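You operate a simulated robot arm through the tools that you are given. There is no shell and no other tool. Be economical: measure what you need, move in short steps, check, and stop when the job is done.

You are at the controls of a simulated two-armed robot. One attempt, no reset.

JOB
Red switch off, both plugs from their sockets onto the tool shelf, guard wide open, plate out. Fine: the mould plug and the sensor plug; the guard to its stop; leave the bolts as they are.
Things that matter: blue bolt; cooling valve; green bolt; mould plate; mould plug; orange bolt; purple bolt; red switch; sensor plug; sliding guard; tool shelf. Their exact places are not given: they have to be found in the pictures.

The check looks at the end state, three seconds after you hand in, the way a careful person would. Anything else that was tipped, shoved, dropped, spilled or broken makes it a failure.

ROBOT AND FRAMES
Two 7-joint arms with fingered hands on one trunk, on a base that drives. Base frame: it is fixed to the floor where the robot stands at the start and does not move with it; the origin is under the middle of the robot, x ahead of it, y to its left, z up. Readings come in m, degrees, newtons and seconds.
The left shoulder is at the start at [0.06, 0.126, 1.305], the right one opposite. With the tool pointing down near the work surface each hand reaches from about 0.1 to 0.7 m from the robot's upright axis, wherever it stands, measured 20 degrees to its own side. Places, roughly: blue bolt [0.6, 0.4, 0.9]; cooling valve [-0.1, 0.7, 0.9]; green bolt [0.5, 0.5, 0.9]; mould plate [0.7, 0.6, 0.9]; orange bolt [0.8, 0.7, 0.9]; purple bolt [0.7, 0.8, 0.9]; red switch [0.6, 0, 0.8]; sliding guard [0.5, 0.4, 1.2]; tool shelf [-0.1, 0.4, 0.8]. Payload 2.5 kg a hand.
The TCP of each hand is the grasp point between the finger pads, 0.03 m short of the fingertips. In the tool frame z runs along the fingers and y along their closing line. Largest opening 0.104 m; the body of the gripper starts 0.035 m behind the TCP. The gripper is a hand of 5 fingers: y runs from the thumb to the fingers, the wrist lies at [-0.015, -0.104, -0.178] in the tool frame, and closing takes about 1.5 s.
Orientation is that of the tool frame in the base frame, as a unit quaternion [w, x, y, z]. With the fingers straight down and the wrist toward the robot, the tool's x, y and z point along [0, 1, 0], [1, 0, 0] and [0, 0, -1] of the base frame.

CONTROLS
- The arms move only by the tool servo_tool. It takes "left_moves", "right_moves" or both (then of equal length, played together; a hand with none holds still); each is a list that holds one entry, the list of rows, each a list of 6 numbers: the shift along the tool's x, y, z in units of 250 mm (1.0 is 250 mm), then the turn, a rotation vector about the tool's x, y, z in units of 90 degrees (1.0 is 90 degrees). In form: [[[tx, ty, tz, wx, wy, wz], ...]]. A call has 1 to 20 rows; each row is the pose to reach, as a shift and turn from the pose commanded when the call began, along the tool's axes at that moment. "left_jaw" and "right_jaw" are, for a hand that has rows, the opening, from 0 (shut) to 1 (fully open), set as the call begins (left out, the last holds). A call with a number of a shift or a turn outside -1 to 1 is refused whole. Rows are played at 5 a second. More than 0.05 m and 8.6 degrees between two rows, or a gripper value outside its range, and nothing of the call is played. Where a pose cannot be reached the arm comes as near as it can. A force on the tool above 80 N (or 10 N above the force at the start of the call, whichever is more), or a blocked arm, ends the call early, and 0.2 s more pass. The fingers move at their own pace (about 0.153 m/s each) and stop on an object; they squeeze with about 24 N. The grip force told is the motor's: it shows also when the fingers shut on nothing. Time passes only in rows, and 0.2 s behind the last, so rows that repeat a pose let the fingers close. It gives the time, the measured TCP pose, the force on the tool (base axes), the opening and the grip force at its end, in the units of the frame above (readings bear some noise), with the torque about the TCP (base axes, N m) and any sound that the robot's microphone picked up, and new pictures: "pictures" is both (left out), scene, wrist or none (wrist: the cameras of the hands that moved).
- Cameras (640 x 400 px; columns grow to the right, rows downward): "scene" is now at [0.0917, 0.0646, 1.4971]; the picture's right is [0.76, -0.64, 0.00], its down [-0.45, -0.53, -0.72] and it looks along [0.46, 0.55, -0.70] (base axes); focal length 214 px, centre (320, 200). "left" rides on the left gripper at [-0.08, -0.078, -0.141] in its tool frame; the picture's right is [-0.78, -0.30, 0.56], its down [0.54, -0.78, 0.33] and it looks along [0.33, 0.56, 0.76] (tool axes); focal length 247 px, centre (320, 200). "right" rides on the right gripper at [0.08, -0.078, -0.141] in its tool frame; the picture's right is [-0.78, 0.30, -0.56], its down [-0.53, -0.78, 0.33] and it looks along [-0.33, 0.56, 0.76] (tool axes); focal length 247 px, centre (320, 200).
- raise_lower(by): slides the trunk up (or, below 0, down) by that many m; the arms and the scene camera ride with it, the base frame stays. It gives what a move gives, with no picture.
- base_move(legs): drives the robot by 1 to 6 legs, each [ahead, left, turn to the left] in m, m and degrees, along the robot's own axes; the way and the turn of a leg run together, so that a leg with both is an arc; at most 1.5 m and 180 degrees a leg. The arms and the cameras ride along, it lands a little off, and it stops where it bumps. It gives what a move gives, and a new picture of the scene camera.
- move_fingers(index, middle, ring, little, thumb_bend, thumb_turn, hand): sets how far each is bent, from 0 (flat) to 1 (curled in); at 0.3 the hand is open as for a grip, at 0.7 the pads meet at the TCP. One left out holds its place. A second passes; each finger stops where it meets its share of the squeeze, and holds until it gets a number again. A gripper value or a shape takes the hand back. It gives what a move gives, with no picture; readings hold the bend of each and the force on index, middle, ring, little, thumb and palm. thumb_turn goes from beside the hand (0) to across from the fingers (1), as for a grip.
- grasp_type(shape, hand): the hand has 5 fingers and takes this shape, open, in about a second: jaw (thumb against the fingers, like two jaws); tri (thumb and two fingers); tip (a fingertip pinch); poke (one finger out to press); point (the index stretched); flat (the hand flat); cup (the hand cupped); fist (a fist). The gripper value then closes the fingers along that shape, each until it touches; the sizes above hold for jaw. It gives what a move gives, with no picture.
- turn_head(pan, tilt): turns the head with the scene camera to pan (to the left, within 86 degrees either way) and tilt (down, from -29 to 69), counted from straight ahead of the robot. It gives what a move gives, and a new picture of the scene camera.
- probe_pixels(camera, pixels): for up to 12 pixels [column, row] of the newest picture of that camera ("zoom" is the newest enlarged one), the place [x, y, z] in the base frame of the surface seen there, good to about 0.002 m. It takes no simulated time.
- close_up(camera, box): a new picture of the part [left, top, right, bottom] of that camera's present view, enlarged. It takes no simulated time.
- close_job(): hands the job in; it is judged then, once.

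Keep the steps short. Do not move on a guess: measure, check each grasp and each placing, and mend mistakes. In all there are 80 turns and 260 pictures (those below and enlarged ones count). Leave the grippers open and the arms clear of the work at the hand-in unless told otherwise, and finish with a single line.

The tools are called after "Call:" as name(argument=value, ...) on one line, values as JSON. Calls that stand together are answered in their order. servo_tool: Moves the arms, as the interface text tells. Its arguments: {"type":"object","properties":{"left_moves":{"type":"array"},"left_jaw":{"type":"number"},"right_moves":{"type":"array"},"right_jaw":{"type":"number"},"pictures":{"type":"string","enum":["both","scene","wrist","none"]}},"required":[]} The other tools are called the same way: raise_lower (by) slides the trunk up or down; grasp_type (shape, hand) gives the hand a shape; move_fingers (index, middle, ring, little, thumb_bend, thumb_turn, hand) moves the fingers one by one; base_move (legs) drives the base; turn_head (pan, tilt) turns the head that bears the scene camera; probe_pixels (camera, pixels) gives the place of the surface under pixels of a picture; close_up (camera, box) takes an enlarged picture of a part of a camera's view; close_job () hands the job in.

At the start:

```text
time_s: 0.0
left_tool_pos: [0.3269, 0.3996, 1.3378]
left_tcp_rot: [0.0, 0.707, 0.707, 0.0]
left_ft_force: [-0.1, 0.3, -0.3]
left_wrist_torque: [0.0, 0.05, 0.0]
left_opening: 0.1038
left_finger_force: 0.1
left_shape: jaw
left_bend: [0.3, 0.3, 0.3, 0.3, 0.3, 0.98]
left_finger forces: [0.0, 0.0, 0.0, 0.0, 0.0, 0.0]
right_tool_pos: [0.4501, 0.0053, 1.3011]
right_tcp_rot: [0.0, 0.707, 0.708, 0.001]
right_ft_force: [0.6, -0.3, 0.5]
right_wrist_torque: [-0.01, 0.01, -0.02]
right_opening: 0.1034
right_finger_force: 0.0
right_shape: jaw
right_bend: [0.3, 0.3, 0.3, 0.3, 0.3, 0.98]
right_finger forces: [0.0, 0.0, 0.0, 0.1, 0.1, 0.0]
trunk travel left (down, up): [-0.7, 0.24]
robot x, y, heading: [0.0015, -0.0007, 0.0]
head pan, tilt: [49.9, 44.1]
```

scene: 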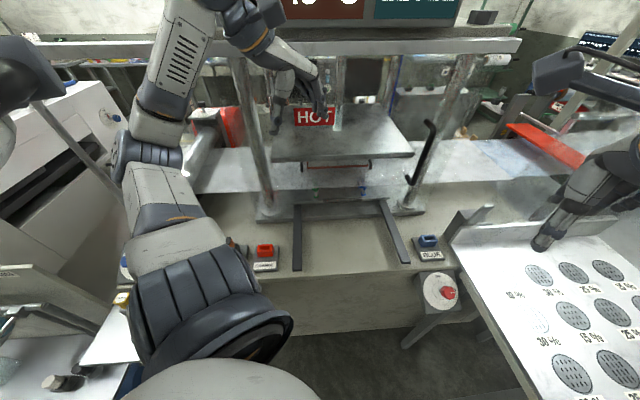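
right: 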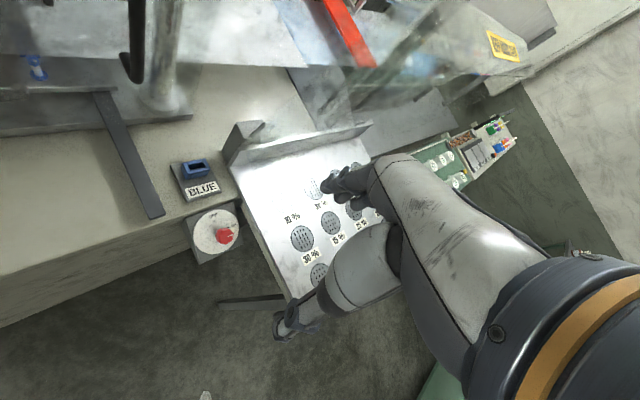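
left: 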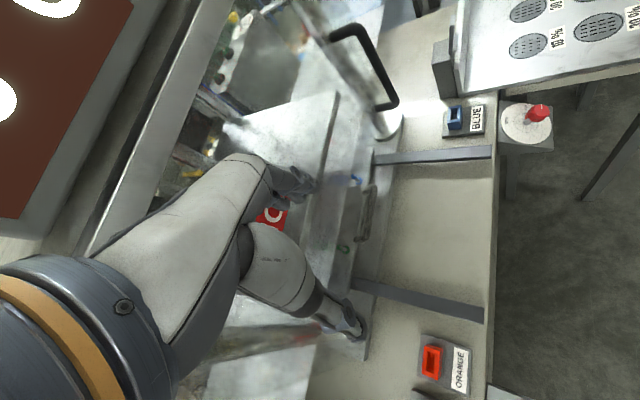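

I see a press with a guard and a black handle, a red rotary switch at about (445,291), and blue and orange labelled holders. I'll enlarge the views to identify each part.

Call:
close_up(camera="scene", box=[220, 80, 480, 320])

Call:
close_up(camera="left", box=[200, 0, 560, 400])

Call:
turn_head(pan=80, tilt=50)

```text
1.67 times, centred on (350, 200) of scene
```

zoom: 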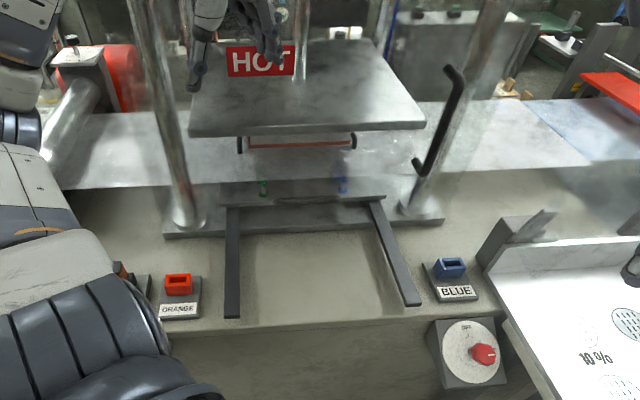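

```text
1.00 times, centred on (380, 200) of left (not enlarged: the box is as wide or as high as the picture)
```

zoom: 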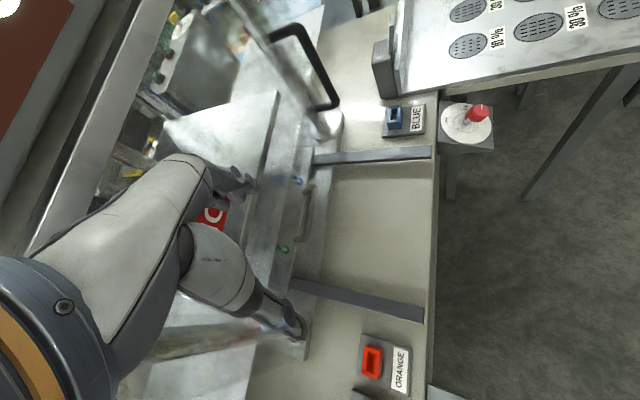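

```text
time_s: 0.9
left_tool_pos: [0.3259, 0.399, 1.3372]
left_tcp_rot: [-0.001, 0.707, 0.707, 0.001]
left_ft_force: [0.4, 0.2, -0.5]
left_wrist_torque: [0.03, 0.0, 0.0]
left_opening: 0.1036
left_finger_force: 0.0
left_shape: jaw
left_bend: [0.3, 0.3, 0.3, 0.3, 0.3, 0.98]
left_finger forces: [0.0, 0.0, 0.0, 0.0, 0.0, 0.0]
right_tool_pos: [0.4497, 0.006, 1.3029]
right_tcp_rot: [0.0, 0.707, 0.707, 0.001]
right_ft_force: [0.0, -0.4, 0.3]
right_wrist_torque: [-0.03, -0.01, 0.0]
right_opening: 0.1038
right_finger_force: 0.1
right_shape: jaw
right_bend: [0.3, 0.3, 0.3, 0.3, 0.3, 0.98]
right_finger forces: [0.0, 0.1, 0.0, 0.0, 0.0, 0.0]
trunk travel left (down, up): [-0.7, 0.24]
robot x, y, heading: [0.0004, -0.0022, -0.2]
head pan, tilt: [80.0, 50.0]
```

scene: 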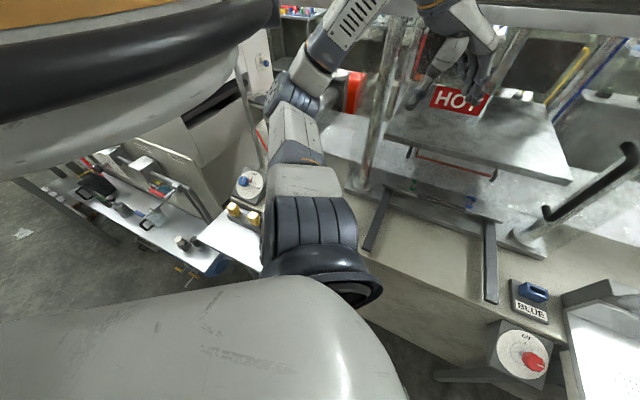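

I'll measure key points in this view, and enlarge the left part.

Call:
probe_pixels(camera="scene", pixels=[[535, 293], [532, 362], [243, 181], [230, 235], [234, 211], [252, 216], [372, 240], [492, 290], [413, 190], [478, 130], [545, 215], [632, 150]])

Call:
close_up(camera="scene", box=[40, 100, 280, 300])

Call:
turn_head(pan=45, tilt=10)

```text
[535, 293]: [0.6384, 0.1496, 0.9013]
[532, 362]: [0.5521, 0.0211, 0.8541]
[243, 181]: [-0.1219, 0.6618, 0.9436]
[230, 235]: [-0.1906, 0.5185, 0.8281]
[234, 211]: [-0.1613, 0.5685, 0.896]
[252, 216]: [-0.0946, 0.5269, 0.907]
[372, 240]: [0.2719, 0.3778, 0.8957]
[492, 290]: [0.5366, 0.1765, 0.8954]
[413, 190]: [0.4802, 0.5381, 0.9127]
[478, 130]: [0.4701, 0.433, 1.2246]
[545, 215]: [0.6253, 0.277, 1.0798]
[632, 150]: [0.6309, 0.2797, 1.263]
```

```text
2.00 times, centred on (160, 200) of scene
```

zoom: 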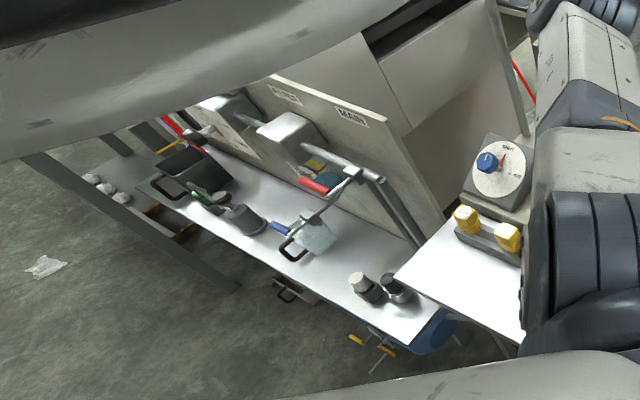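

```text
time_s: 2.0
left_tool_pos: [0.3256, 0.3989, 1.3371]
left_tcp_rot: [0.001, 0.707, 0.708, -0.001]
left_ft_force: [-0.1, -0.2, -0.1]
left_wrist_torque: [-0.01, 0.0, 0.03]
left_opening: 0.1038
left_finger_force: 0.2
left_shape: jaw
left_bend: [0.3, 0.3, 0.3, 0.3, 0.3, 0.98]
left_finger forces: [0.0, 0.0, 0.1, 0.0, 0.1, 0.1]
right_tool_pos: [0.4492, 0.0053, 1.3009]
right_tcp_rot: [0.001, 0.707, 0.707, 0.0]
right_ft_force: [-0.5, 0.0, 0.5]
right_wrist_torque: [0.04, 0.02, -0.02]
right_opening: 0.1035
right_finger_force: 0.0
right_shape: jaw
right_bend: [0.3, 0.3, 0.3, 0.3, 0.3, 0.98]
right_finger forces: [0.0, 0.1, 0.0, 0.0, 0.0, 0.1]
trunk travel left (down, up): [-0.7, 0.24]
robot x, y, heading: [-0.0019, -0.0026, -0.2]
head pan, tilt: [45.0, 10.0]
```

scene: 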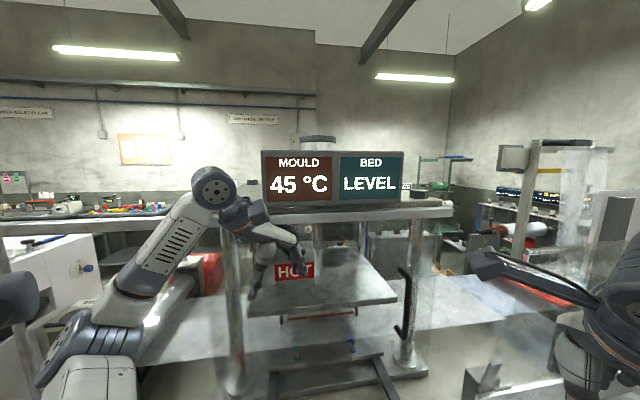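

I'll look back at the press and measure more points.

Call:
turn_head(pan=45, tilt=35)

```text
time_s: 2.9
left_tool_pos: [0.3252, 0.3988, 1.3373]
left_tcp_rot: [0.0, 0.707, 0.707, -0.001]
left_ft_force: [0.8, 1.0, 1.2]
left_wrist_torque: [-0.01, -0.01, 0.0]
left_opening: 0.1035
left_finger_force: 0.0
left_shape: jaw
left_bend: [0.3, 0.3, 0.3, 0.3, 0.3, 0.98]
left_finger forces: [0.1, 0.0, 0.0, 0.0, 0.1, 0.1]
right_tool_pos: [0.4503, 0.0051, 1.3019]
right_tcp_rot: [0.0, 0.707, 0.707, 0.0]
right_ft_force: [-0.3, 0.4, 0.1]
right_wrist_torque: [0.0, 0.01, -0.03]
right_opening: 0.1035
right_finger_force: 0.0
right_shape: jaw
right_bend: [0.3, 0.3, 0.3, 0.3, 0.3, 0.98]
right_finger forces: [0.1, 0.0, 0.0, 0.1, 0.0, 0.0]
trunk travel left (down, up): [-0.7, 0.24]
robot x, y, heading: [0.0003, 0.0013, 0.0]
head pan, tilt: [45.0, 35.0]
```

scene: 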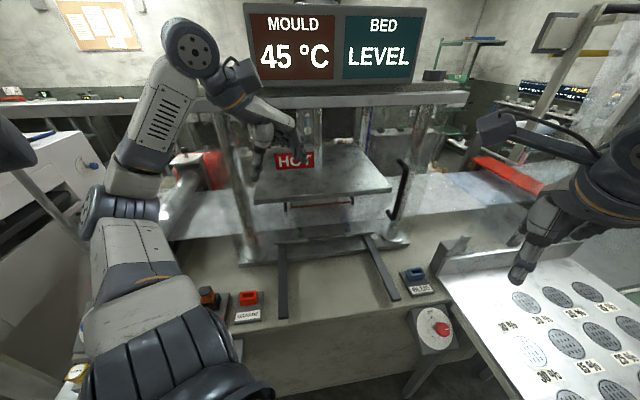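

Call:
close_up(camera="scene", box=[200, 120, 440, 320])

Call:
close_up(camera="scene", box=[240, 150, 400, 250])

Call:
probe_pixels(camera="scene", pixels=[[248, 297], [248, 315], [415, 273], [420, 288], [283, 317], [396, 297], [250, 258], [405, 243], [281, 240], [384, 232], [390, 218], [402, 165]])

Call:
probe_pixels(camera="scene", pixels=[[207, 297], [435, 325], [443, 330], [256, 200], [388, 188], [320, 150], [330, 245], [340, 228], [350, 240], [230, 200], [420, 200], [350, 310]])

```text
2.00 times, centred on (320, 220) of scene
```

zoom: 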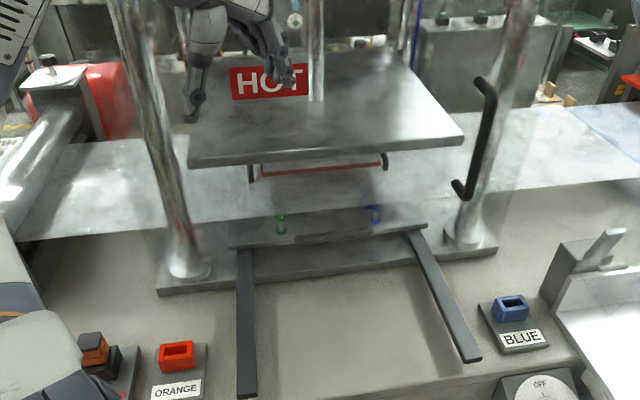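

```text
4.00 times, centred on (320, 200) of scene
```

zoom: 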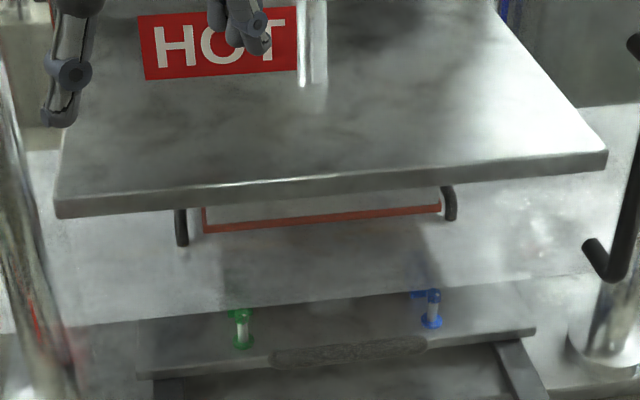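

```text
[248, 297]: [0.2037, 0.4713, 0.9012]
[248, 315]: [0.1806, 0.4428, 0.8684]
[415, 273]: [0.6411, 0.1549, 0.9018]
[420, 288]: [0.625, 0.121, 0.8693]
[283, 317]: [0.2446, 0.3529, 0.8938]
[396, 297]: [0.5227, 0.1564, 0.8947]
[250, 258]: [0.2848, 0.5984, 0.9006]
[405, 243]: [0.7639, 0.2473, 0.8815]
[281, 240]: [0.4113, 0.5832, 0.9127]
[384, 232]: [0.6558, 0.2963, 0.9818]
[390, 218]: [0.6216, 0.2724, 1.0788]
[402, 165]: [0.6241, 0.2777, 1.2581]
```

```text
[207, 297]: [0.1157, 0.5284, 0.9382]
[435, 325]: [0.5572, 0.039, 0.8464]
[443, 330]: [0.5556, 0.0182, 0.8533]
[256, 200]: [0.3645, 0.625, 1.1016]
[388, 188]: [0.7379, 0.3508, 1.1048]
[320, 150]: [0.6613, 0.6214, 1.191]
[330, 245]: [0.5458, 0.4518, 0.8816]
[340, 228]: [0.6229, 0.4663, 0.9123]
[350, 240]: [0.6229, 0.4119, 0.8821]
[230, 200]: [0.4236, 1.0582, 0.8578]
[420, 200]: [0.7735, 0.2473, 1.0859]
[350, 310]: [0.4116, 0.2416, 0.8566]
```

I'll measure the left arm's extent and nearby obstacles before turning the robot.

Call:
probe_pixels(camera="scene", pixels=[[190, 45], [165, 100], [120, 220], [140, 260], [200, 330], [60, 160], [20, 200], [80, 370], [10, 260], [160, 390], [345, 40], [400, 100]])

Call:
close_up(camera="scene", box=[0, 200, 240, 400])

```text
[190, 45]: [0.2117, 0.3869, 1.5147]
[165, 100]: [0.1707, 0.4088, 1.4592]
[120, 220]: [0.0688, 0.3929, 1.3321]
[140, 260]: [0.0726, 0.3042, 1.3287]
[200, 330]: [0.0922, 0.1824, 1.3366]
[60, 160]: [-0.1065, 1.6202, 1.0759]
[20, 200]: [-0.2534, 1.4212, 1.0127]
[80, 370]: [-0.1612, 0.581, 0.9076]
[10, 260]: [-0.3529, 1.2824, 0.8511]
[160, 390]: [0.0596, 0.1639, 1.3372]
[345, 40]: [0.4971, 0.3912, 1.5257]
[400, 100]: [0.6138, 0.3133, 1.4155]
```

```text
2.00 times, centred on (120, 300) of scene
```

zoom: 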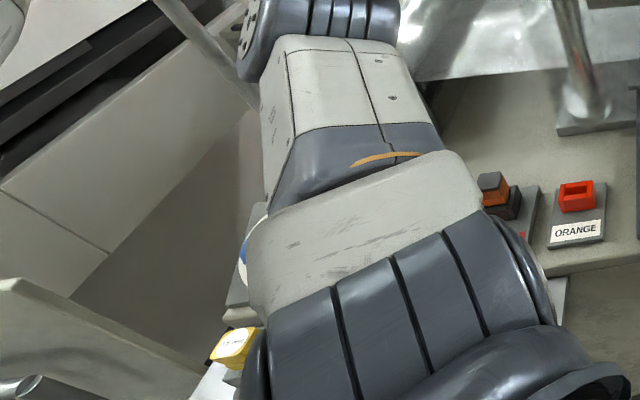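

Space around the arm is clear. I turn the robot left by 50° so that it faces the press.

Call:
base_move(legs=[[0, 0, 50]])

Call:
turn_head(pan=15, tilt=50)

Call:
turn_head(pan=-10, tilt=45)

```text
time_s: 5.6
left_tool_pos: [-0.0993, 0.5058, 1.3378]
left_tcp_rot: [0.0, 0.339, 0.941, 0.0]
left_ft_force: [-0.3, -1.1, -0.4]
left_wrist_torque: [-0.02, -0.01, -0.01]
left_opening: 0.1039
left_finger_force: 0.1
left_shape: jaw
left_bend: [0.3, 0.3, 0.3, 0.3, 0.3, 0.98]
left_finger forces: [0.0, 0.0, 0.1, 0.0, 0.1, 0.0]
right_tool_pos: [0.2839, 0.3495, 1.302]
right_tcp_rot: [0.0, 0.339, 0.941, 0.0]
right_ft_force: [0.2, 1.1, -0.7]
right_wrist_torque: [0.0, 0.03, -0.01]
right_opening: 0.1037
right_finger_force: 0.0
right_shape: jaw
right_bend: [0.3, 0.3, 0.3, 0.3, 0.3, 0.98]
right_finger forces: [0.0, 0.0, 0.1, 0.0, 0.0, 0.0]
trunk travel left (down, up): [-0.7, 0.24]
robot x, y, heading: [0.0021, 0.0032, 50.2]
head pan, tilt: [45.0, 35.0]
```

scene: 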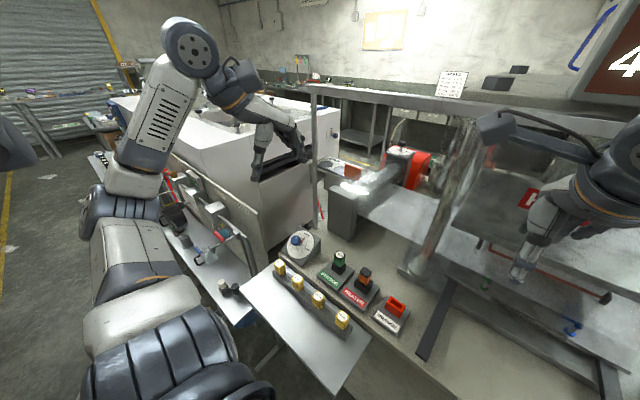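

```text
time_s: 6.5
left_tool_pos: [-0.0995, 0.5061, 1.3384]
left_tcp_rot: [0.0, 0.34, 0.94, 0.0]
left_ft_force: [0.0, -0.2, -0.5]
left_wrist_torque: [0.0, -0.01, -0.02]
left_opening: 0.1036
left_finger_force: 0.0
left_shape: jaw
left_bend: [0.3, 0.3, 0.3, 0.3, 0.3, 0.98]
left_finger forces: [0.0, 0.0, 0.0, 0.0, 0.1, 0.0]
right_tool_pos: [0.2823, 0.3496, 1.3011]
right_tcp_rot: [-0.001, 0.34, 0.94, 0.0]
right_ft_force: [-0.2, 0.4, 0.3]
right_wrist_torque: [0.01, 0.01, 0.01]
right_opening: 0.1036
right_finger_force: 0.0
right_shape: jaw
right_bend: [0.3, 0.3, 0.3, 0.3, 0.3, 0.98]
right_finger forces: [0.0, 0.0, 0.1, 0.1, 0.0, 0.0]
trunk travel left (down, up): [-0.7, 0.24]
robot x, y, heading: [-0.0001, 0.0001, 50.5]
head pan, tilt: [15.0, 50.0]
```

scene: 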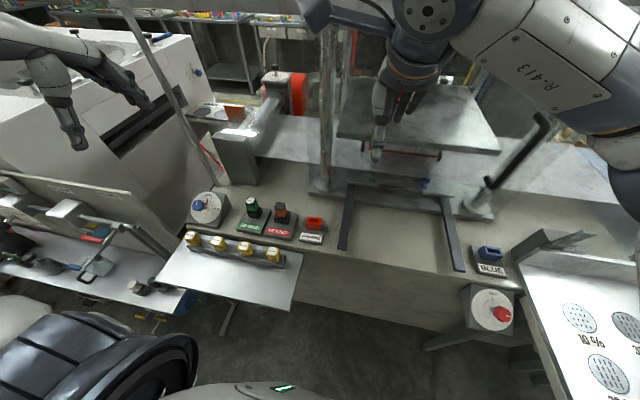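

```text
time_s: 7.4
left_tool_pos: [-0.1005, 0.5059, 1.3356]
left_tcp_rot: [0.001, 0.339, 0.941, 0.0]
left_ft_force: [0.9, -0.6, 0.3]
left_wrist_torque: [0.01, -0.01, 0.01]
left_opening: 0.1035
left_finger_force: 0.0
left_shape: jaw
left_bend: [0.3, 0.3, 0.3, 0.3, 0.3, 0.98]
left_finger forces: [0.0, 0.0, 0.0, 0.1, 0.0, 0.0]
right_tool_pos: [0.2831, 0.3495, 1.3018]
right_tcp_rot: [0.0, 0.34, 0.94, -0.001]
right_ft_force: [-0.5, 0.2, -0.7]
right_wrist_torque: [0.0, -0.03, -0.02]
right_opening: 0.1037
right_finger_force: 0.1
right_shape: jaw
right_bend: [0.3, 0.3, 0.3, 0.3, 0.3, 0.98]
right_finger forces: [0.0, 0.1, 0.0, 0.1, 0.1, 0.1]
trunk travel left (down, up): [-0.7, 0.24]
robot x, y, heading: [-0.0003, 0.001, 50.2]
head pan, tilt: [-10.0, 45.0]
```

scene: 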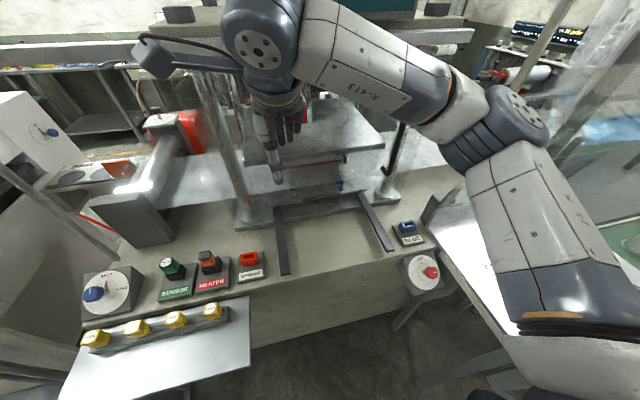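

The SENSOR and HEATER plugs are visible at (173,268) and (210,262), with yellow pieces on the shelf. I'll enlarge and measure.

Call:
close_up(camera="scene", box=[60, 230, 300, 380])

Call:
probe_pixels(camera="scene", pixels=[[173, 266], [208, 255], [213, 265], [176, 290], [212, 283], [96, 338], [137, 325], [178, 317], [212, 309], [240, 335], [85, 385], [245, 368]])

Call:
close_up(camera="scene", box=[380, 200, 480, 300])

```text
2.67 times, centred on (180, 305) of scene
```

zoom: 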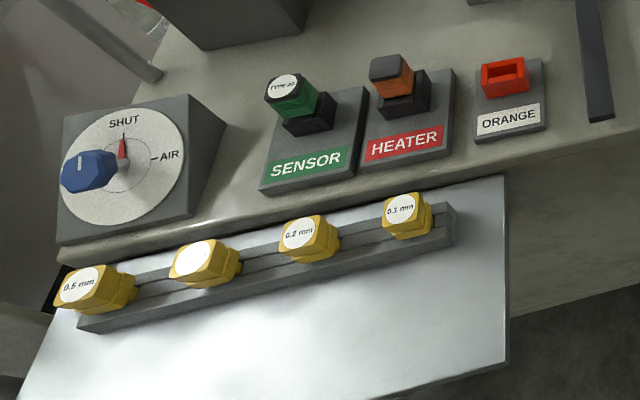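

```text
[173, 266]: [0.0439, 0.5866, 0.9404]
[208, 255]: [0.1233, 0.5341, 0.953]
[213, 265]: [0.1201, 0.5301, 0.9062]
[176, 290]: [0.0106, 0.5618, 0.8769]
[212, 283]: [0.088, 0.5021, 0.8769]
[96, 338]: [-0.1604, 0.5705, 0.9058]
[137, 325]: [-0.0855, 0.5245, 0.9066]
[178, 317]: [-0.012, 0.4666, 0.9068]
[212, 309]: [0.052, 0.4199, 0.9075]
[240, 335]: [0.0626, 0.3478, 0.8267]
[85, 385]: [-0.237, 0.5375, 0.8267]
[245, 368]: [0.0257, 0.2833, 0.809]
```

```text
4.00 times, centred on (430, 250) of scene
```

zoom: 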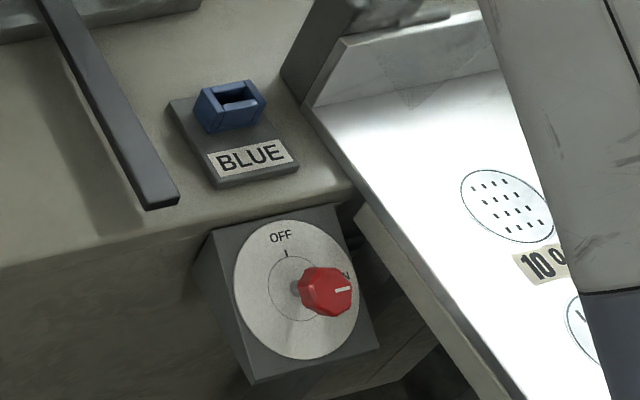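

The red switch points to ON and OFF lies 90° to the left. I probe the dial face for its plane, and the knob.

Call:
probe_pixels(camera="zoom", pixels=[[255, 240], [310, 235], [250, 310], [300, 345], [340, 330], [280, 255], [345, 250], [325, 280], [345, 290], [308, 290], [325, 310], [320, 268]])

Call:
close_up(camera="scene", box=[400, 250, 448, 298])

```text
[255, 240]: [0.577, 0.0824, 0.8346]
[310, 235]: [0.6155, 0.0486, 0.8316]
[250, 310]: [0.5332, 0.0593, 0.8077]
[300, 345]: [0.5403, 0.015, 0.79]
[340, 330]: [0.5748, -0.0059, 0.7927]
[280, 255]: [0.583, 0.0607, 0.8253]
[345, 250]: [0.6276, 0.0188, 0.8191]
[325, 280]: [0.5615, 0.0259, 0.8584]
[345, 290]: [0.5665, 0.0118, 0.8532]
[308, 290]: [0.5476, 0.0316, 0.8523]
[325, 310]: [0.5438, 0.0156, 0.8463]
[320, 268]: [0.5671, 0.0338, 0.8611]
```

```text
8.33 times, centred on (424, 274) of scene
```

zoom: 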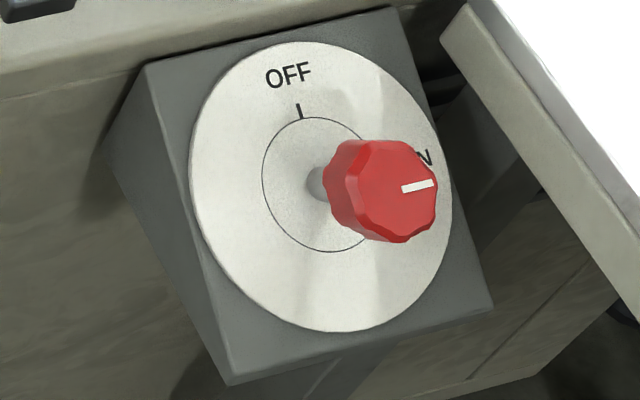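

The dial normal works out at about (-0.29,-0.41,0.87), with the knob top at about (0.556,0.022,0.854). I check the height of the board beside it and the guard structure, and take the right hand halfway.

Call:
probe_pixels(camera="scene", pixels=[[447, 270], [440, 232], [470, 330], [445, 220], [480, 250], [430, 210], [380, 185], [400, 130]])

Call:
servo_tool(right_moves=[[[-0.14, -0.04, 0.1, 0, 0, 0], [-0.28, -0.08, 0.2, 0, 0, 0], [-0.42, -0.124, 0.3, 0, 0, 0], [-0.56, -0.165, 0.4, 0, 0, 0], [-0.7, -0.206, 0.5, 0, 0, 0], [-0.84, -0.248, 0.6, 0, 0, 0]]])

```text
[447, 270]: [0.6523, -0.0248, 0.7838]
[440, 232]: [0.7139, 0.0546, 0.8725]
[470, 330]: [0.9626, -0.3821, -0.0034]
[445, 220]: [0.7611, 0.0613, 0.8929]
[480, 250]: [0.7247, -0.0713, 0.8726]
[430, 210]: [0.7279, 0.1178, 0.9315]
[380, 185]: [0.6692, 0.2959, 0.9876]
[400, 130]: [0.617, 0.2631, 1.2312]
```

```text
time_s: 8.8
left_tool_pos: [-0.0996, 0.505, 1.3372]
left_tcp_rot: [-0.001, 0.34, 0.941, 0.0]
left_ft_force: [0.4, -1.1, 0.0]
left_wrist_torque: [-0.01, 0.01, -0.04]
left_opening: 0.104
left_finger_force: 0.1
left_shape: jaw
left_bend: [0.3, 0.3, 0.3, 0.3, 0.3, 0.98]
left_finger forces: [0.0, 0.0, 0.1, 0.1, 0.0, 0.0]
right_tool_pos: [0.4057, 0.1675, 1.1514]
right_tcp_rot: [0.0, 0.339, 0.941, 0.001]
right_ft_force: [-0.1, 0.2, -0.1]
right_wrist_torque: [0.01, -0.01, 0.02]
right_opening: 0.1038
right_finger_force: 0.1
right_shape: jaw
right_bend: [0.3, 0.3, 0.3, 0.3, 0.3, 0.98]
right_finger forces: [0.0, 0.0, 0.0, 0.1, 0.0, 0.0]
trunk travel left (down, up): [-0.7, 0.24]
robot x, y, heading: [-0.0002, -0.0028, 50.4]
head pan, tilt: [-10.0, 45.0]
```

scene: 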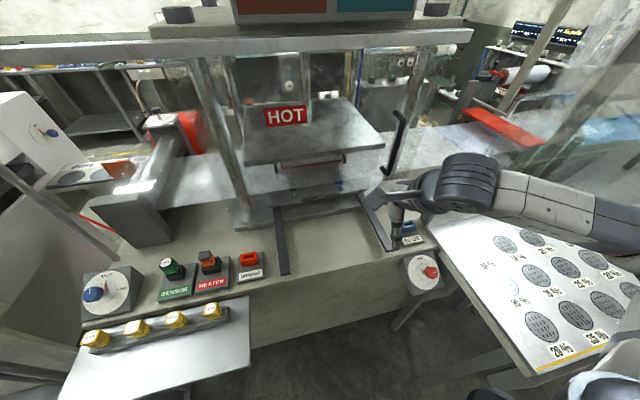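
right: 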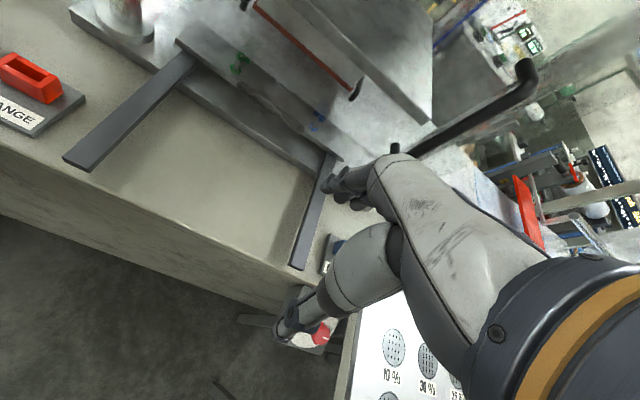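

Board surface is at 0.8725, about 0.1 m right of the knob. Now I go to a standoff 0.1 m above the knob along the dial normal.

Call:
servo_tool(right_moves=[[[-0.121, -0.036, 0.123, -0.048, 0.0016, -0.006], [-0.242, -0.072, 0.246, -0.095, 0.003, -0.012], [-0.363, -0.108, 0.369, -0.143, 0.005, -0.018], [-0.483, -0.145, 0.492, -0.19, 0.0065, -0.024], [-0.604, -0.181, 0.615, -0.238, 0.008, -0.03], [-0.725, -0.217, 0.738, -0.285, 0.01, -0.036], [-0.846, -0.253, 0.861, -0.333, 0.0113, -0.0423]]])

Call:
close_up(camera="scene", box=[370, 200, 490, 320])

```text
time_s: 10.4
left_tool_pos: [-0.0997, 0.5059, 1.338]
left_tcp_rot: [0.0, 0.34, 0.94, 0.0]
left_ft_force: [-0.8, -0.1, -0.3]
left_wrist_torque: [0.06, -0.02, -0.02]
left_opening: 0.1037
left_finger_force: 0.0
left_shape: jaw
left_bend: [0.3, 0.3, 0.3, 0.3, 0.3, 0.98]
left_finger forces: [0.1, 0.1, 0.0, 0.0, 0.0, 0.1]
right_tool_pos: [0.5236, -0.0336, 0.9827]
right_tcp_rot: [0.079, 0.296, 0.919, 0.247]
right_ft_force: [0.4, -0.3, -1.1]
right_wrist_torque: [0.01, -0.01, 0.01]
right_opening: 0.1039
right_finger_force: 0.0
right_shape: jaw
right_bend: [0.3, 0.3, 0.3, 0.3, 0.3, 0.97]
right_finger forces: [0.0, 0.0, 0.0, 0.0, 0.1, 0.0]
right hand out of reach, approached as far as the arm can: row 5, 6, 7
trunk travel left (down, up): [-0.7, 0.24]
robot x, y, heading: [0.0005, -0.0037, 50.6]
head pan, tilt: [-10.0, 45.0]
```

scene: 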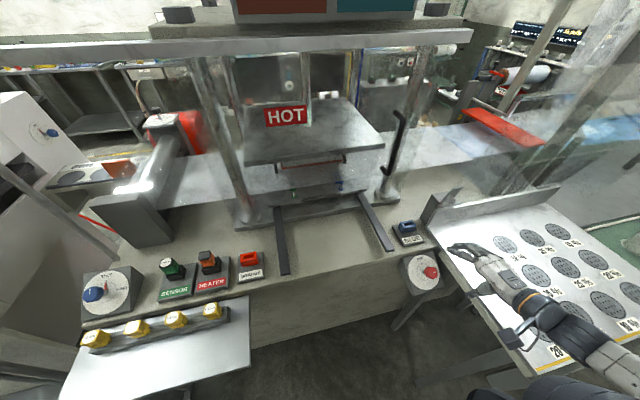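
right: 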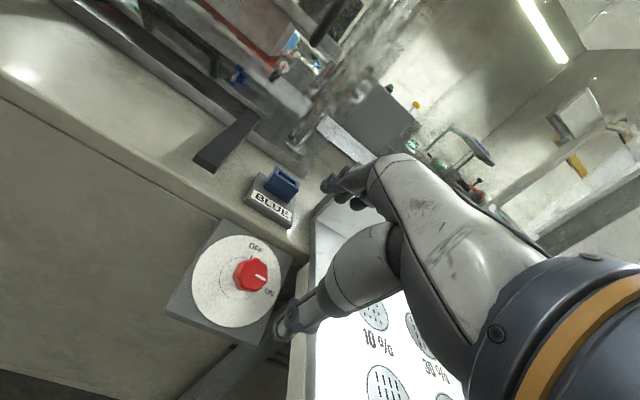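

```text
3.33 times, centred on (430, 260) of scene
```

zoom: 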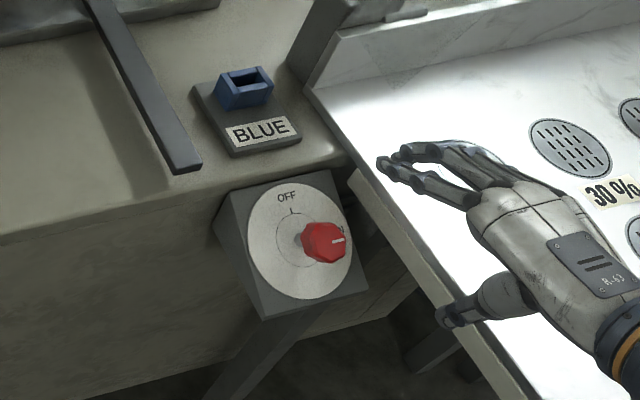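

The arm stops short at this height. I lift the hand 0.2 m and then lower the trunk by 0.2 m, to give the arm a better posture.

Call:
servo_tool(right_moves=[[[0, 0.08, -0.138, 0, 0, 0], [0, 0.16, -0.276, 0, 0, 0], [0, 0.24, -0.414, 0, 0, 0], [0, 0.32, -0.552, 0, 0, 0], [0, 0.4, -0.69, 0, 0, 0]]], pictures="none")

Call:
raise_lower(by=-0.2)

Call:
servo_tool(right_moves=[[[0, 0, 0, 0, 0, 0]]], pictures="both")

```text
time_s: 11.7
left_tool_pos: [-0.0997, 0.505, 1.3365]
left_tcp_rot: [0.0, 0.34, 0.941, -0.001]
left_ft_force: [0.3, 0.0, -0.6]
left_wrist_torque: [0.05, -0.01, 0.03]
left_opening: 0.1037
left_finger_force: 0.0
left_shape: jaw
left_bend: [0.3, 0.3, 0.3, 0.3, 0.3, 0.98]
left_finger forces: [0.0, 0.1, 0.1, 0.0, 0.0, 0.1]
right_tool_pos: [0.5264, 0.0295, 1.2257]
right_tcp_rot: [0.074, 0.238, 0.897, 0.365]
right_ft_force: [0.3, 0.3, -1.1]
right_wrist_torque: [0.03, 0.01, 0.0]
right_opening: 0.1042
right_finger_force: 0.1
right_shape: jaw
right_bend: [0.3, 0.3, 0.3, 0.3, 0.3, 0.97]
right_finger forces: [0.1, 0.1, 0.0, 0.0, 0.1, 0.0]
trunk travel left (down, up): [-0.7, 0.24]
robot x, y, heading: [-0.0026, 0.002, 50.4]
head pan, tilt: [-10.0, 45.0]
stopped in row 5 (right hand): the arm was blocked; the commanded pose is now the measured one
```

```text
time_s: 13.8
left_tool_pos: [-0.1007, 0.5057, 1.1365]
left_tcp_rot: [-0.001, 0.34, 0.94, -0.001]
left_ft_force: [0.3, -0.6, 0.6]
left_wrist_torque: [0.03, 0.01, 0.02]
left_opening: 0.1039
left_finger_force: 0.1
left_shape: jaw
left_bend: [0.3, 0.3, 0.3, 0.3, 0.3, 0.98]
left_finger forces: [0.1, 0.0, 0.1, 0.0, 0.0, 0.1]
right_tool_pos: [0.5267, 0.0285, 1.0255]
right_tcp_rot: [0.075, 0.24, 0.897, 0.364]
right_ft_force: [0.1, 0.5, 0.7]
right_wrist_torque: [-0.01, -0.03, 0.04]
right_opening: 0.1042
right_finger_force: 0.1
right_shape: jaw
right_bend: [0.3, 0.3, 0.3, 0.3, 0.3, 0.97]
right_finger forces: [0.1, 0.0, 0.0, 0.0, 0.0, 0.0]
trunk travel left (down, up): [-0.5, 0.44]
robot x, y, heading: [-0.0014, 0.0037, 50.4]
head pan, tilt: [-10.0, 45.0]
```

```text
time_s: 14.2
left_tool_pos: [-0.0998, 0.5051, 1.1368]
left_tcp_rot: [0.0, 0.34, 0.94, 0.0]
left_ft_force: [0.4, 0.1, 0.0]
left_wrist_torque: [-0.02, -0.02, 0.01]
left_opening: 0.1037
left_finger_force: 0.0
left_shape: jaw
left_bend: [0.3, 0.3, 0.3, 0.3, 0.3, 0.98]
left_finger forces: [0.1, 0.0, 0.1, 0.0, 0.0, 0.0]
right_tool_pos: [0.5265, 0.0284, 1.0258]
right_tcp_rot: [0.075, 0.24, 0.897, 0.364]
right_ft_force: [-1.0, 0.0, -0.4]
right_wrist_torque: [-0.02, 0.01, -0.02]
right_opening: 0.1039
right_finger_force: 0.0
right_shape: jaw
right_bend: [0.3, 0.3, 0.3, 0.3, 0.3, 0.97]
right_finger forces: [0.0, 0.0, 0.0, 0.0, 0.0, 0.0]
trunk travel left (down, up): [-0.5, 0.44]
robot x, y, heading: [0.0012, -0.0, 50.4]
head pan, tilt: [-10.0, 45.0]
```

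scene: 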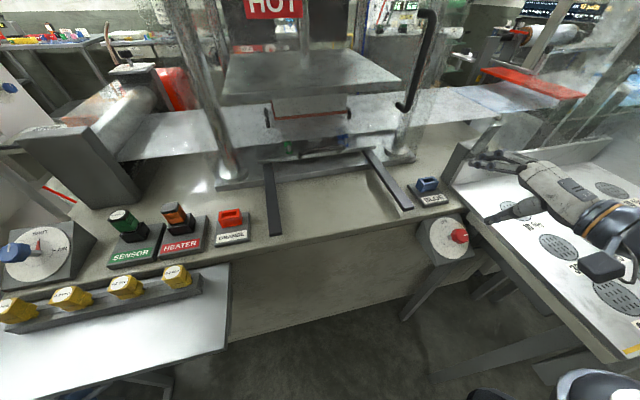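
right: 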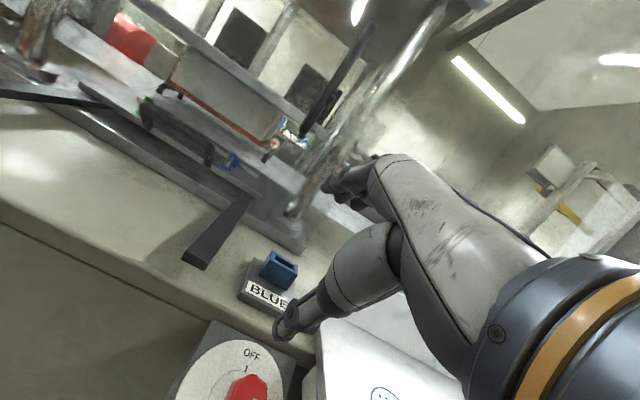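

The trunk is down and the hand is tilted a bit too much. I set it to the standoff pose again.

Call:
servo_tool(right_moves=[[[-0.036, -0.119, 0.05, 0.05, -0.022, 0.015], [-0.071, -0.237, 0.1, 0.1, -0.045, 0.03], [-0.107, -0.356, 0.151, 0.15, -0.067, 0.0455], [-0.107, -0.356, 0.151, 0.15, -0.067, 0.0455]]])

```text
time_s: 15.2
left_tool_pos: [-0.0994, 0.505, 1.1374]
left_tcp_rot: [0.0, 0.339, 0.941, 0.0]
left_ft_force: [0.8, 0.2, -0.4]
left_wrist_torque: [0.03, -0.03, 0.02]
left_opening: 0.1035
left_finger_force: 0.1
left_shape: jaw
left_bend: [0.3, 0.3, 0.3, 0.3, 0.3, 0.98]
left_finger forces: [0.0, 0.1, 0.0, 0.1, 0.0, 0.1]
right_tool_pos: [0.5319, -0.0153, 0.9432]
right_tcp_rot: [0.088, 0.3, 0.915, 0.255]
right_ft_force: [0.3, 0.2, -0.6]
right_wrist_torque: [-0.03, -0.01, -0.01]
right_opening: 0.1039
right_finger_force: 0.0
right_shape: jaw
right_bend: [0.3, 0.3, 0.3, 0.3, 0.3, 0.97]
right_finger forces: [0.0, 0.0, 0.0, 0.1, 0.1, 0.0]
trunk travel left (down, up): [-0.5, 0.44]
robot x, y, heading: [0.0005, 0.0033, 50.4]
head pan, tilt: [-10.0, 45.0]
```

scene: 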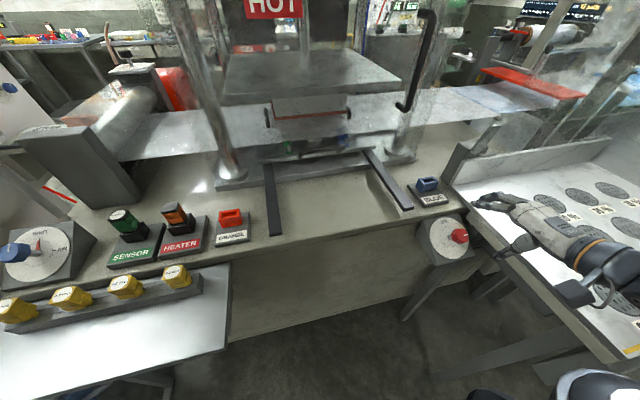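
right: 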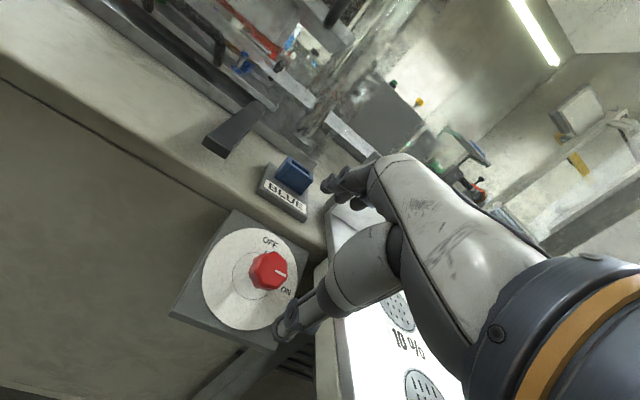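

At the standoff. I probe the knob in the wrist picture to refine its centre.

Call:
probe_pixels(camera="right", pixels=[[270, 258], [270, 270], [285, 270], [256, 268], [270, 286], [283, 283], [280, 256], [252, 280]])

Call:
close_up(camera="right", box=[210, 210, 330, 330])

```text
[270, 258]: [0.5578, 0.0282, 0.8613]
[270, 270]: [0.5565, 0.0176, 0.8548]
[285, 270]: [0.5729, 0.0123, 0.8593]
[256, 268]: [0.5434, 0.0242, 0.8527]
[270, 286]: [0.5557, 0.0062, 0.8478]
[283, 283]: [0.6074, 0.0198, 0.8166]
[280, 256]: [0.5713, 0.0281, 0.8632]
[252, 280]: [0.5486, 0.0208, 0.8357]
```

```text
3.33 times, centred on (270, 270) of right
```

zoom: 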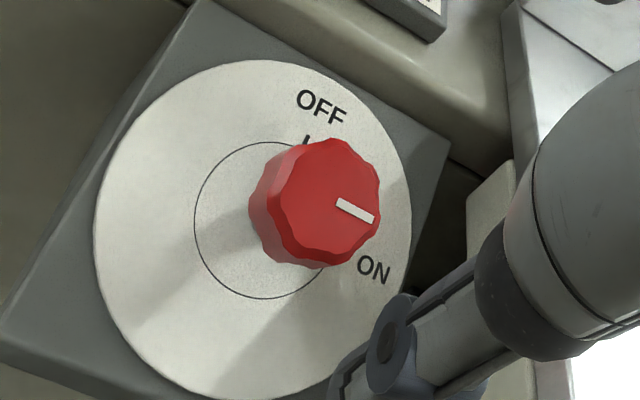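

Knob face centre is about (0.559,0.018,0.8555). I come down 60 mm along the axis with a small sideways correction, then look.

Call:
servo_tool(right_moves=[[[-0.003, -0.018, 0.12, 0, 0, 0], [-0.005, -0.036, 0.24, 0, 0, 0], [-0.005, -0.036, 0.24, 0, 0, 0]]], pictures="both")

Call:
close_up(camera="scene", box=[400, 170, 560, 290])

```text
time_s: 16.0
left_tool_pos: [-0.0999, 0.506, 1.1375]
left_tcp_rot: [0.0, 0.339, 0.941, 0.001]
left_ft_force: [0.0, 0.4, -1.7]
left_wrist_torque: [-0.01, -0.02, 0.0]
left_opening: 0.1036
left_finger_force: 0.0
left_shape: jaw
left_bend: [0.3, 0.3, 0.3, 0.3, 0.3, 0.98]
left_finger forces: [0.1, 0.1, 0.1, 0.0, 0.1, 0.1]
right_tool_pos: [0.5423, 0.0006, 0.8768]
right_tcp_rot: [0.079, 0.298, 0.92, 0.242]
right_ft_force: [-0.6, -0.3, 0.5]
right_wrist_torque: [-0.03, 0.0, 0.02]
right_opening: 0.1038
right_finger_force: 0.1
right_shape: jaw
right_bend: [0.3, 0.3, 0.3, 0.3, 0.3, 0.98]
right_finger forces: [0.0, 0.0, 0.0, 0.1, 0.0, 0.0]
trunk travel left (down, up): [-0.5, 0.44]
robot x, y, heading: [-0.0016, 0.0001, 50.3]
head pan, tilt: [-10.0, 45.0]
```

scene: 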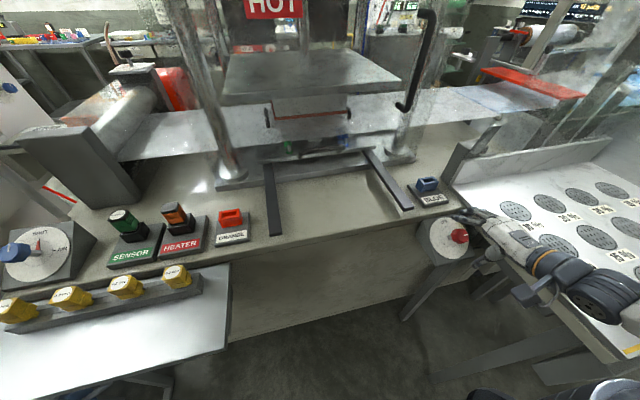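
right: 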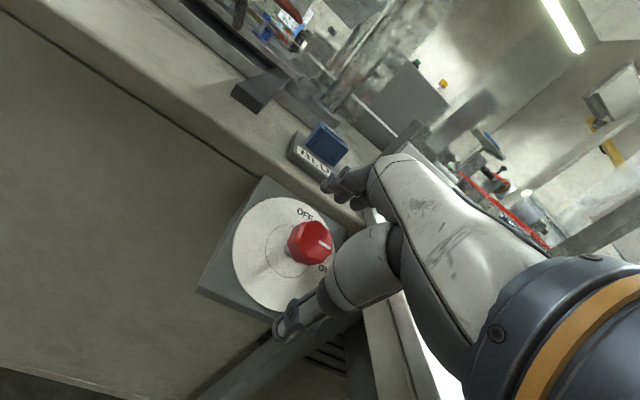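

```text
3.33 times, centred on (480, 230) of scene
```

zoom: 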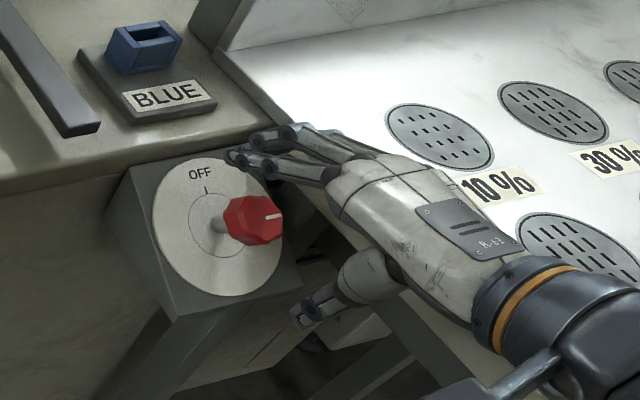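

I correct to the knob: 36 mm further in, 10 mm toward the fingers.

Call:
servo_tool(right_moves=[[[-0.006, 0.03, 0.05, 0, 0, 0], [-0.013, 0.04, 0.1, 0, 0, 0], [-0.013, 0.04, 0.142, 0, 0, 0], [-0.013, 0.04, 0.142, 0, 0, 0]]], pictures="wrist")

Call:
close_up(camera="scene", box=[400, 170, 560, 290])

```text
time_s: 17.0
left_tool_pos: [-0.0997, 0.5057, 1.1367]
left_tcp_rot: [0.0, 0.34, 0.94, 0.0]
left_ft_force: [0.2, -0.3, 0.1]
left_wrist_torque: [-0.02, 0.0, 0.0]
left_opening: 0.1036
left_finger_force: 0.1
left_shape: jaw
left_bend: [0.3, 0.3, 0.3, 0.3, 0.3, 0.98]
left_finger forces: [0.1, 0.0, 0.1, 0.0, 0.0, 0.0]
right_tool_pos: [0.5595, 0.0188, 0.8519]
right_tcp_rot: [0.08, 0.299, 0.92, 0.243]
right_ft_force: [-1.0, 0.0, 0.3]
right_wrist_torque: [0.0, -0.02, 0.01]
right_opening: 0.1037
right_finger_force: 0.1
right_shape: jaw
right_bend: [0.3, 0.3, 0.3, 0.3, 0.3, 0.98]
right_finger forces: [0.0, 0.0, 0.0, 0.1, 0.0, 0.0]
trunk travel left (down, up): [-0.5, 0.44]
robot x, y, heading: [0.0001, -0.0018, 50.3]
head pan, tilt: [-10.0, 45.0]
```

right: 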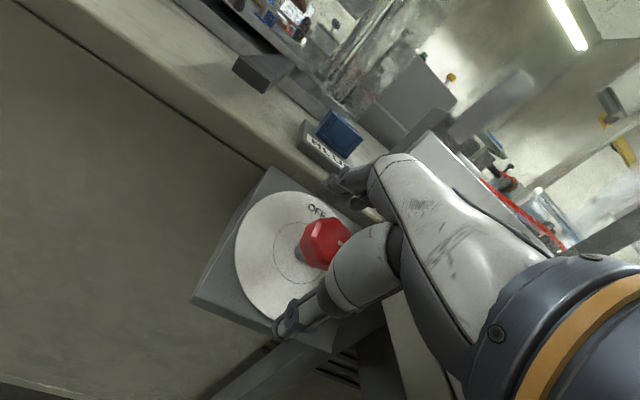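

```text
3.33 times, centred on (480, 230) of scene
```

zoom: 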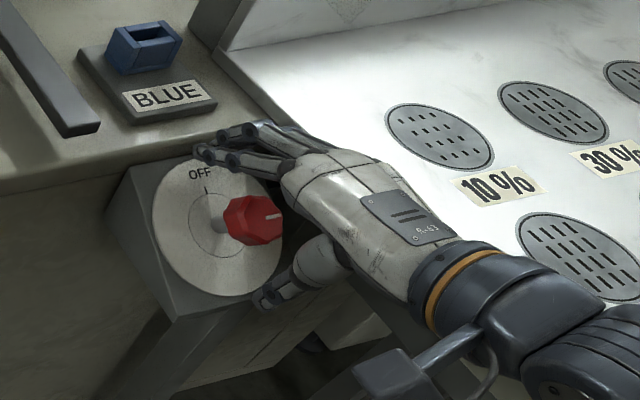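

The knob lies between thumb and fingers. I close on it.

Call:
servo_tool(right_moves=[[[0, 0, 0, 0, 0, 0], [0, 0, 0, 0, 0, 0], [0, 0, 0, 0, 0, 0], [0, 0, 0, 0, 0, 0], [0, 0, 0, 0, 0, 0], [0, 0, 0, 0, 0, 0], [0, 0, 0, 0, 0, 0], [0, 0, 0, 0, 0, 0]]], right_jaw=0, pictures="none")

Call:
close_up(camera="scene", box=[400, 170, 560, 290])

```text
time_s: 18.8
left_tool_pos: [-0.0977, 0.5062, 1.137]
left_tcp_rot: [-0.001, 0.34, 0.94, -0.001]
left_ft_force: [0.2, 0.0, 0.1]
left_wrist_torque: [0.0, 0.01, 0.01]
left_opening: 0.1034
left_finger_force: 0.0
left_shape: jaw
left_bend: [0.3, 0.3, 0.3, 0.3, 0.3, 0.98]
left_finger forces: [0.0, 0.0, 0.0, 0.0, 0.1, 0.1]
right_tool_pos: [0.5608, 0.0193, 0.8501]
right_tcp_rot: [0.079, 0.299, 0.92, 0.24]
right_ft_force: [-3.4, 1.2, -15.3]
right_wrist_torque: [-0.12, 0.12, 0.02]
right_opening: 0.0241
right_finger_force: 24.4
right_shape: jaw
right_bend: [0.74, 0.62, 0.65, 0.63, 0.75, 1.0]
right_finger forces: [11.5, 5.5, 0.1, 0.0, 24.1, 0.0]
trunk travel left (down, up): [-0.5, 0.44]
robot x, y, heading: [-0.0042, 0.0019, 50.2]
head pan, tilt: [-10.0, 45.0]
```

```text
3.33 times, centred on (480, 230) of scene
```

zoom: 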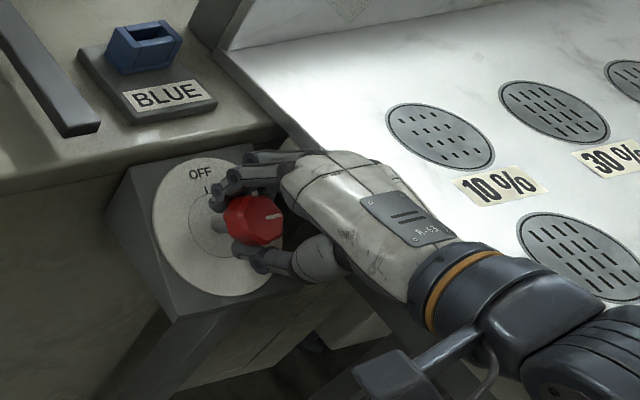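

Gripped with 24 N. Now I turn the knob 90° counter-clockwise (minus about tool z).

Call:
servo_tool(right_moves=[[[0, 0, 0, 0, 0, -0.083], [0, 0, 0, 0, 0, -0.167], [0, 0, 0, 0, 0, -0.25], [0, 0, 0, 0, 0, -0.333], [0, 0, 0, 0, 0, -0.417], [0, 0, 0, 0, 0, -0.5], [0, 0, 0, 0, 0, -0.583], [0, 0, 0, 0, 0, -0.667], [0, 0, 0, 0, 0, -0.75], [0, 0, 0, 0, 0, -0.833], [0, 0, 0, 0, 0, -0.917], [0, 0, 0, 0, 0, -1.0]]], pictures="wrist")

Call:
close_up(camera="scene", box=[400, 170, 560, 290])

```text
time_s: 21.4
left_tool_pos: [-0.0971, 0.5056, 1.1378]
left_tcp_rot: [-0.001, 0.34, 0.94, -0.001]
left_ft_force: [0.5, 0.2, -0.1]
left_wrist_torque: [-0.02, -0.02, 0.0]
left_opening: 0.1034
left_finger_force: 0.0
left_shape: jaw
left_bend: [0.3, 0.3, 0.3, 0.3, 0.3, 0.98]
left_finger forces: [0.0, 0.0, 0.0, 0.0, 0.0, 0.0]
right_tool_pos: [0.5622, 0.0174, 0.8493]
right_tcp_rot: [0.228, -0.44, 0.861, 0.113]
right_ft_force: [10.7, -4.3, -12.4]
right_wrist_torque: [-0.15, -0.12, -0.16]
right_opening: 0.0237
right_finger_force: 24.2
right_shape: jaw
right_bend: [0.74, 0.63, 0.65, 0.63, 0.75, 1.0]
right_finger forces: [11.3, 5.3, 0.1, 0.0, 24.6, 0.0]
trunk travel left (down, up): [-0.5, 0.44]
robot x, y, heading: [-0.0031, 0.0012, 50.2]
head pan, tilt: [-10.0, 45.0]
```

right: 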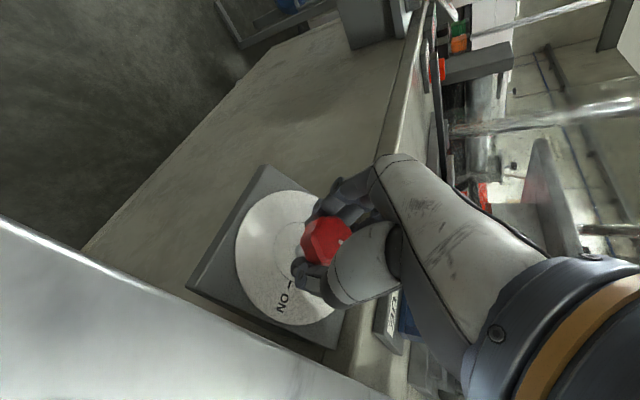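

```text
3.33 times, centred on (480, 230) of scene
```

zoom: 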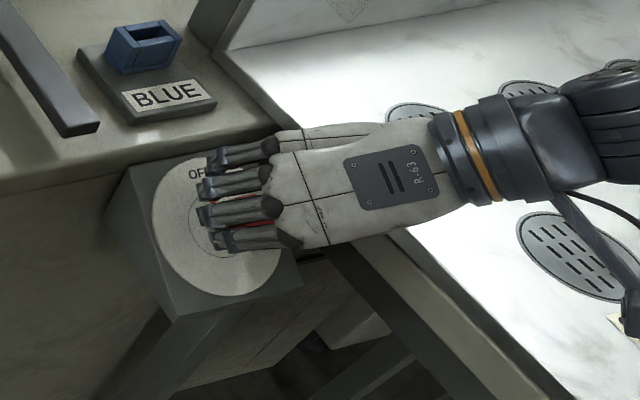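

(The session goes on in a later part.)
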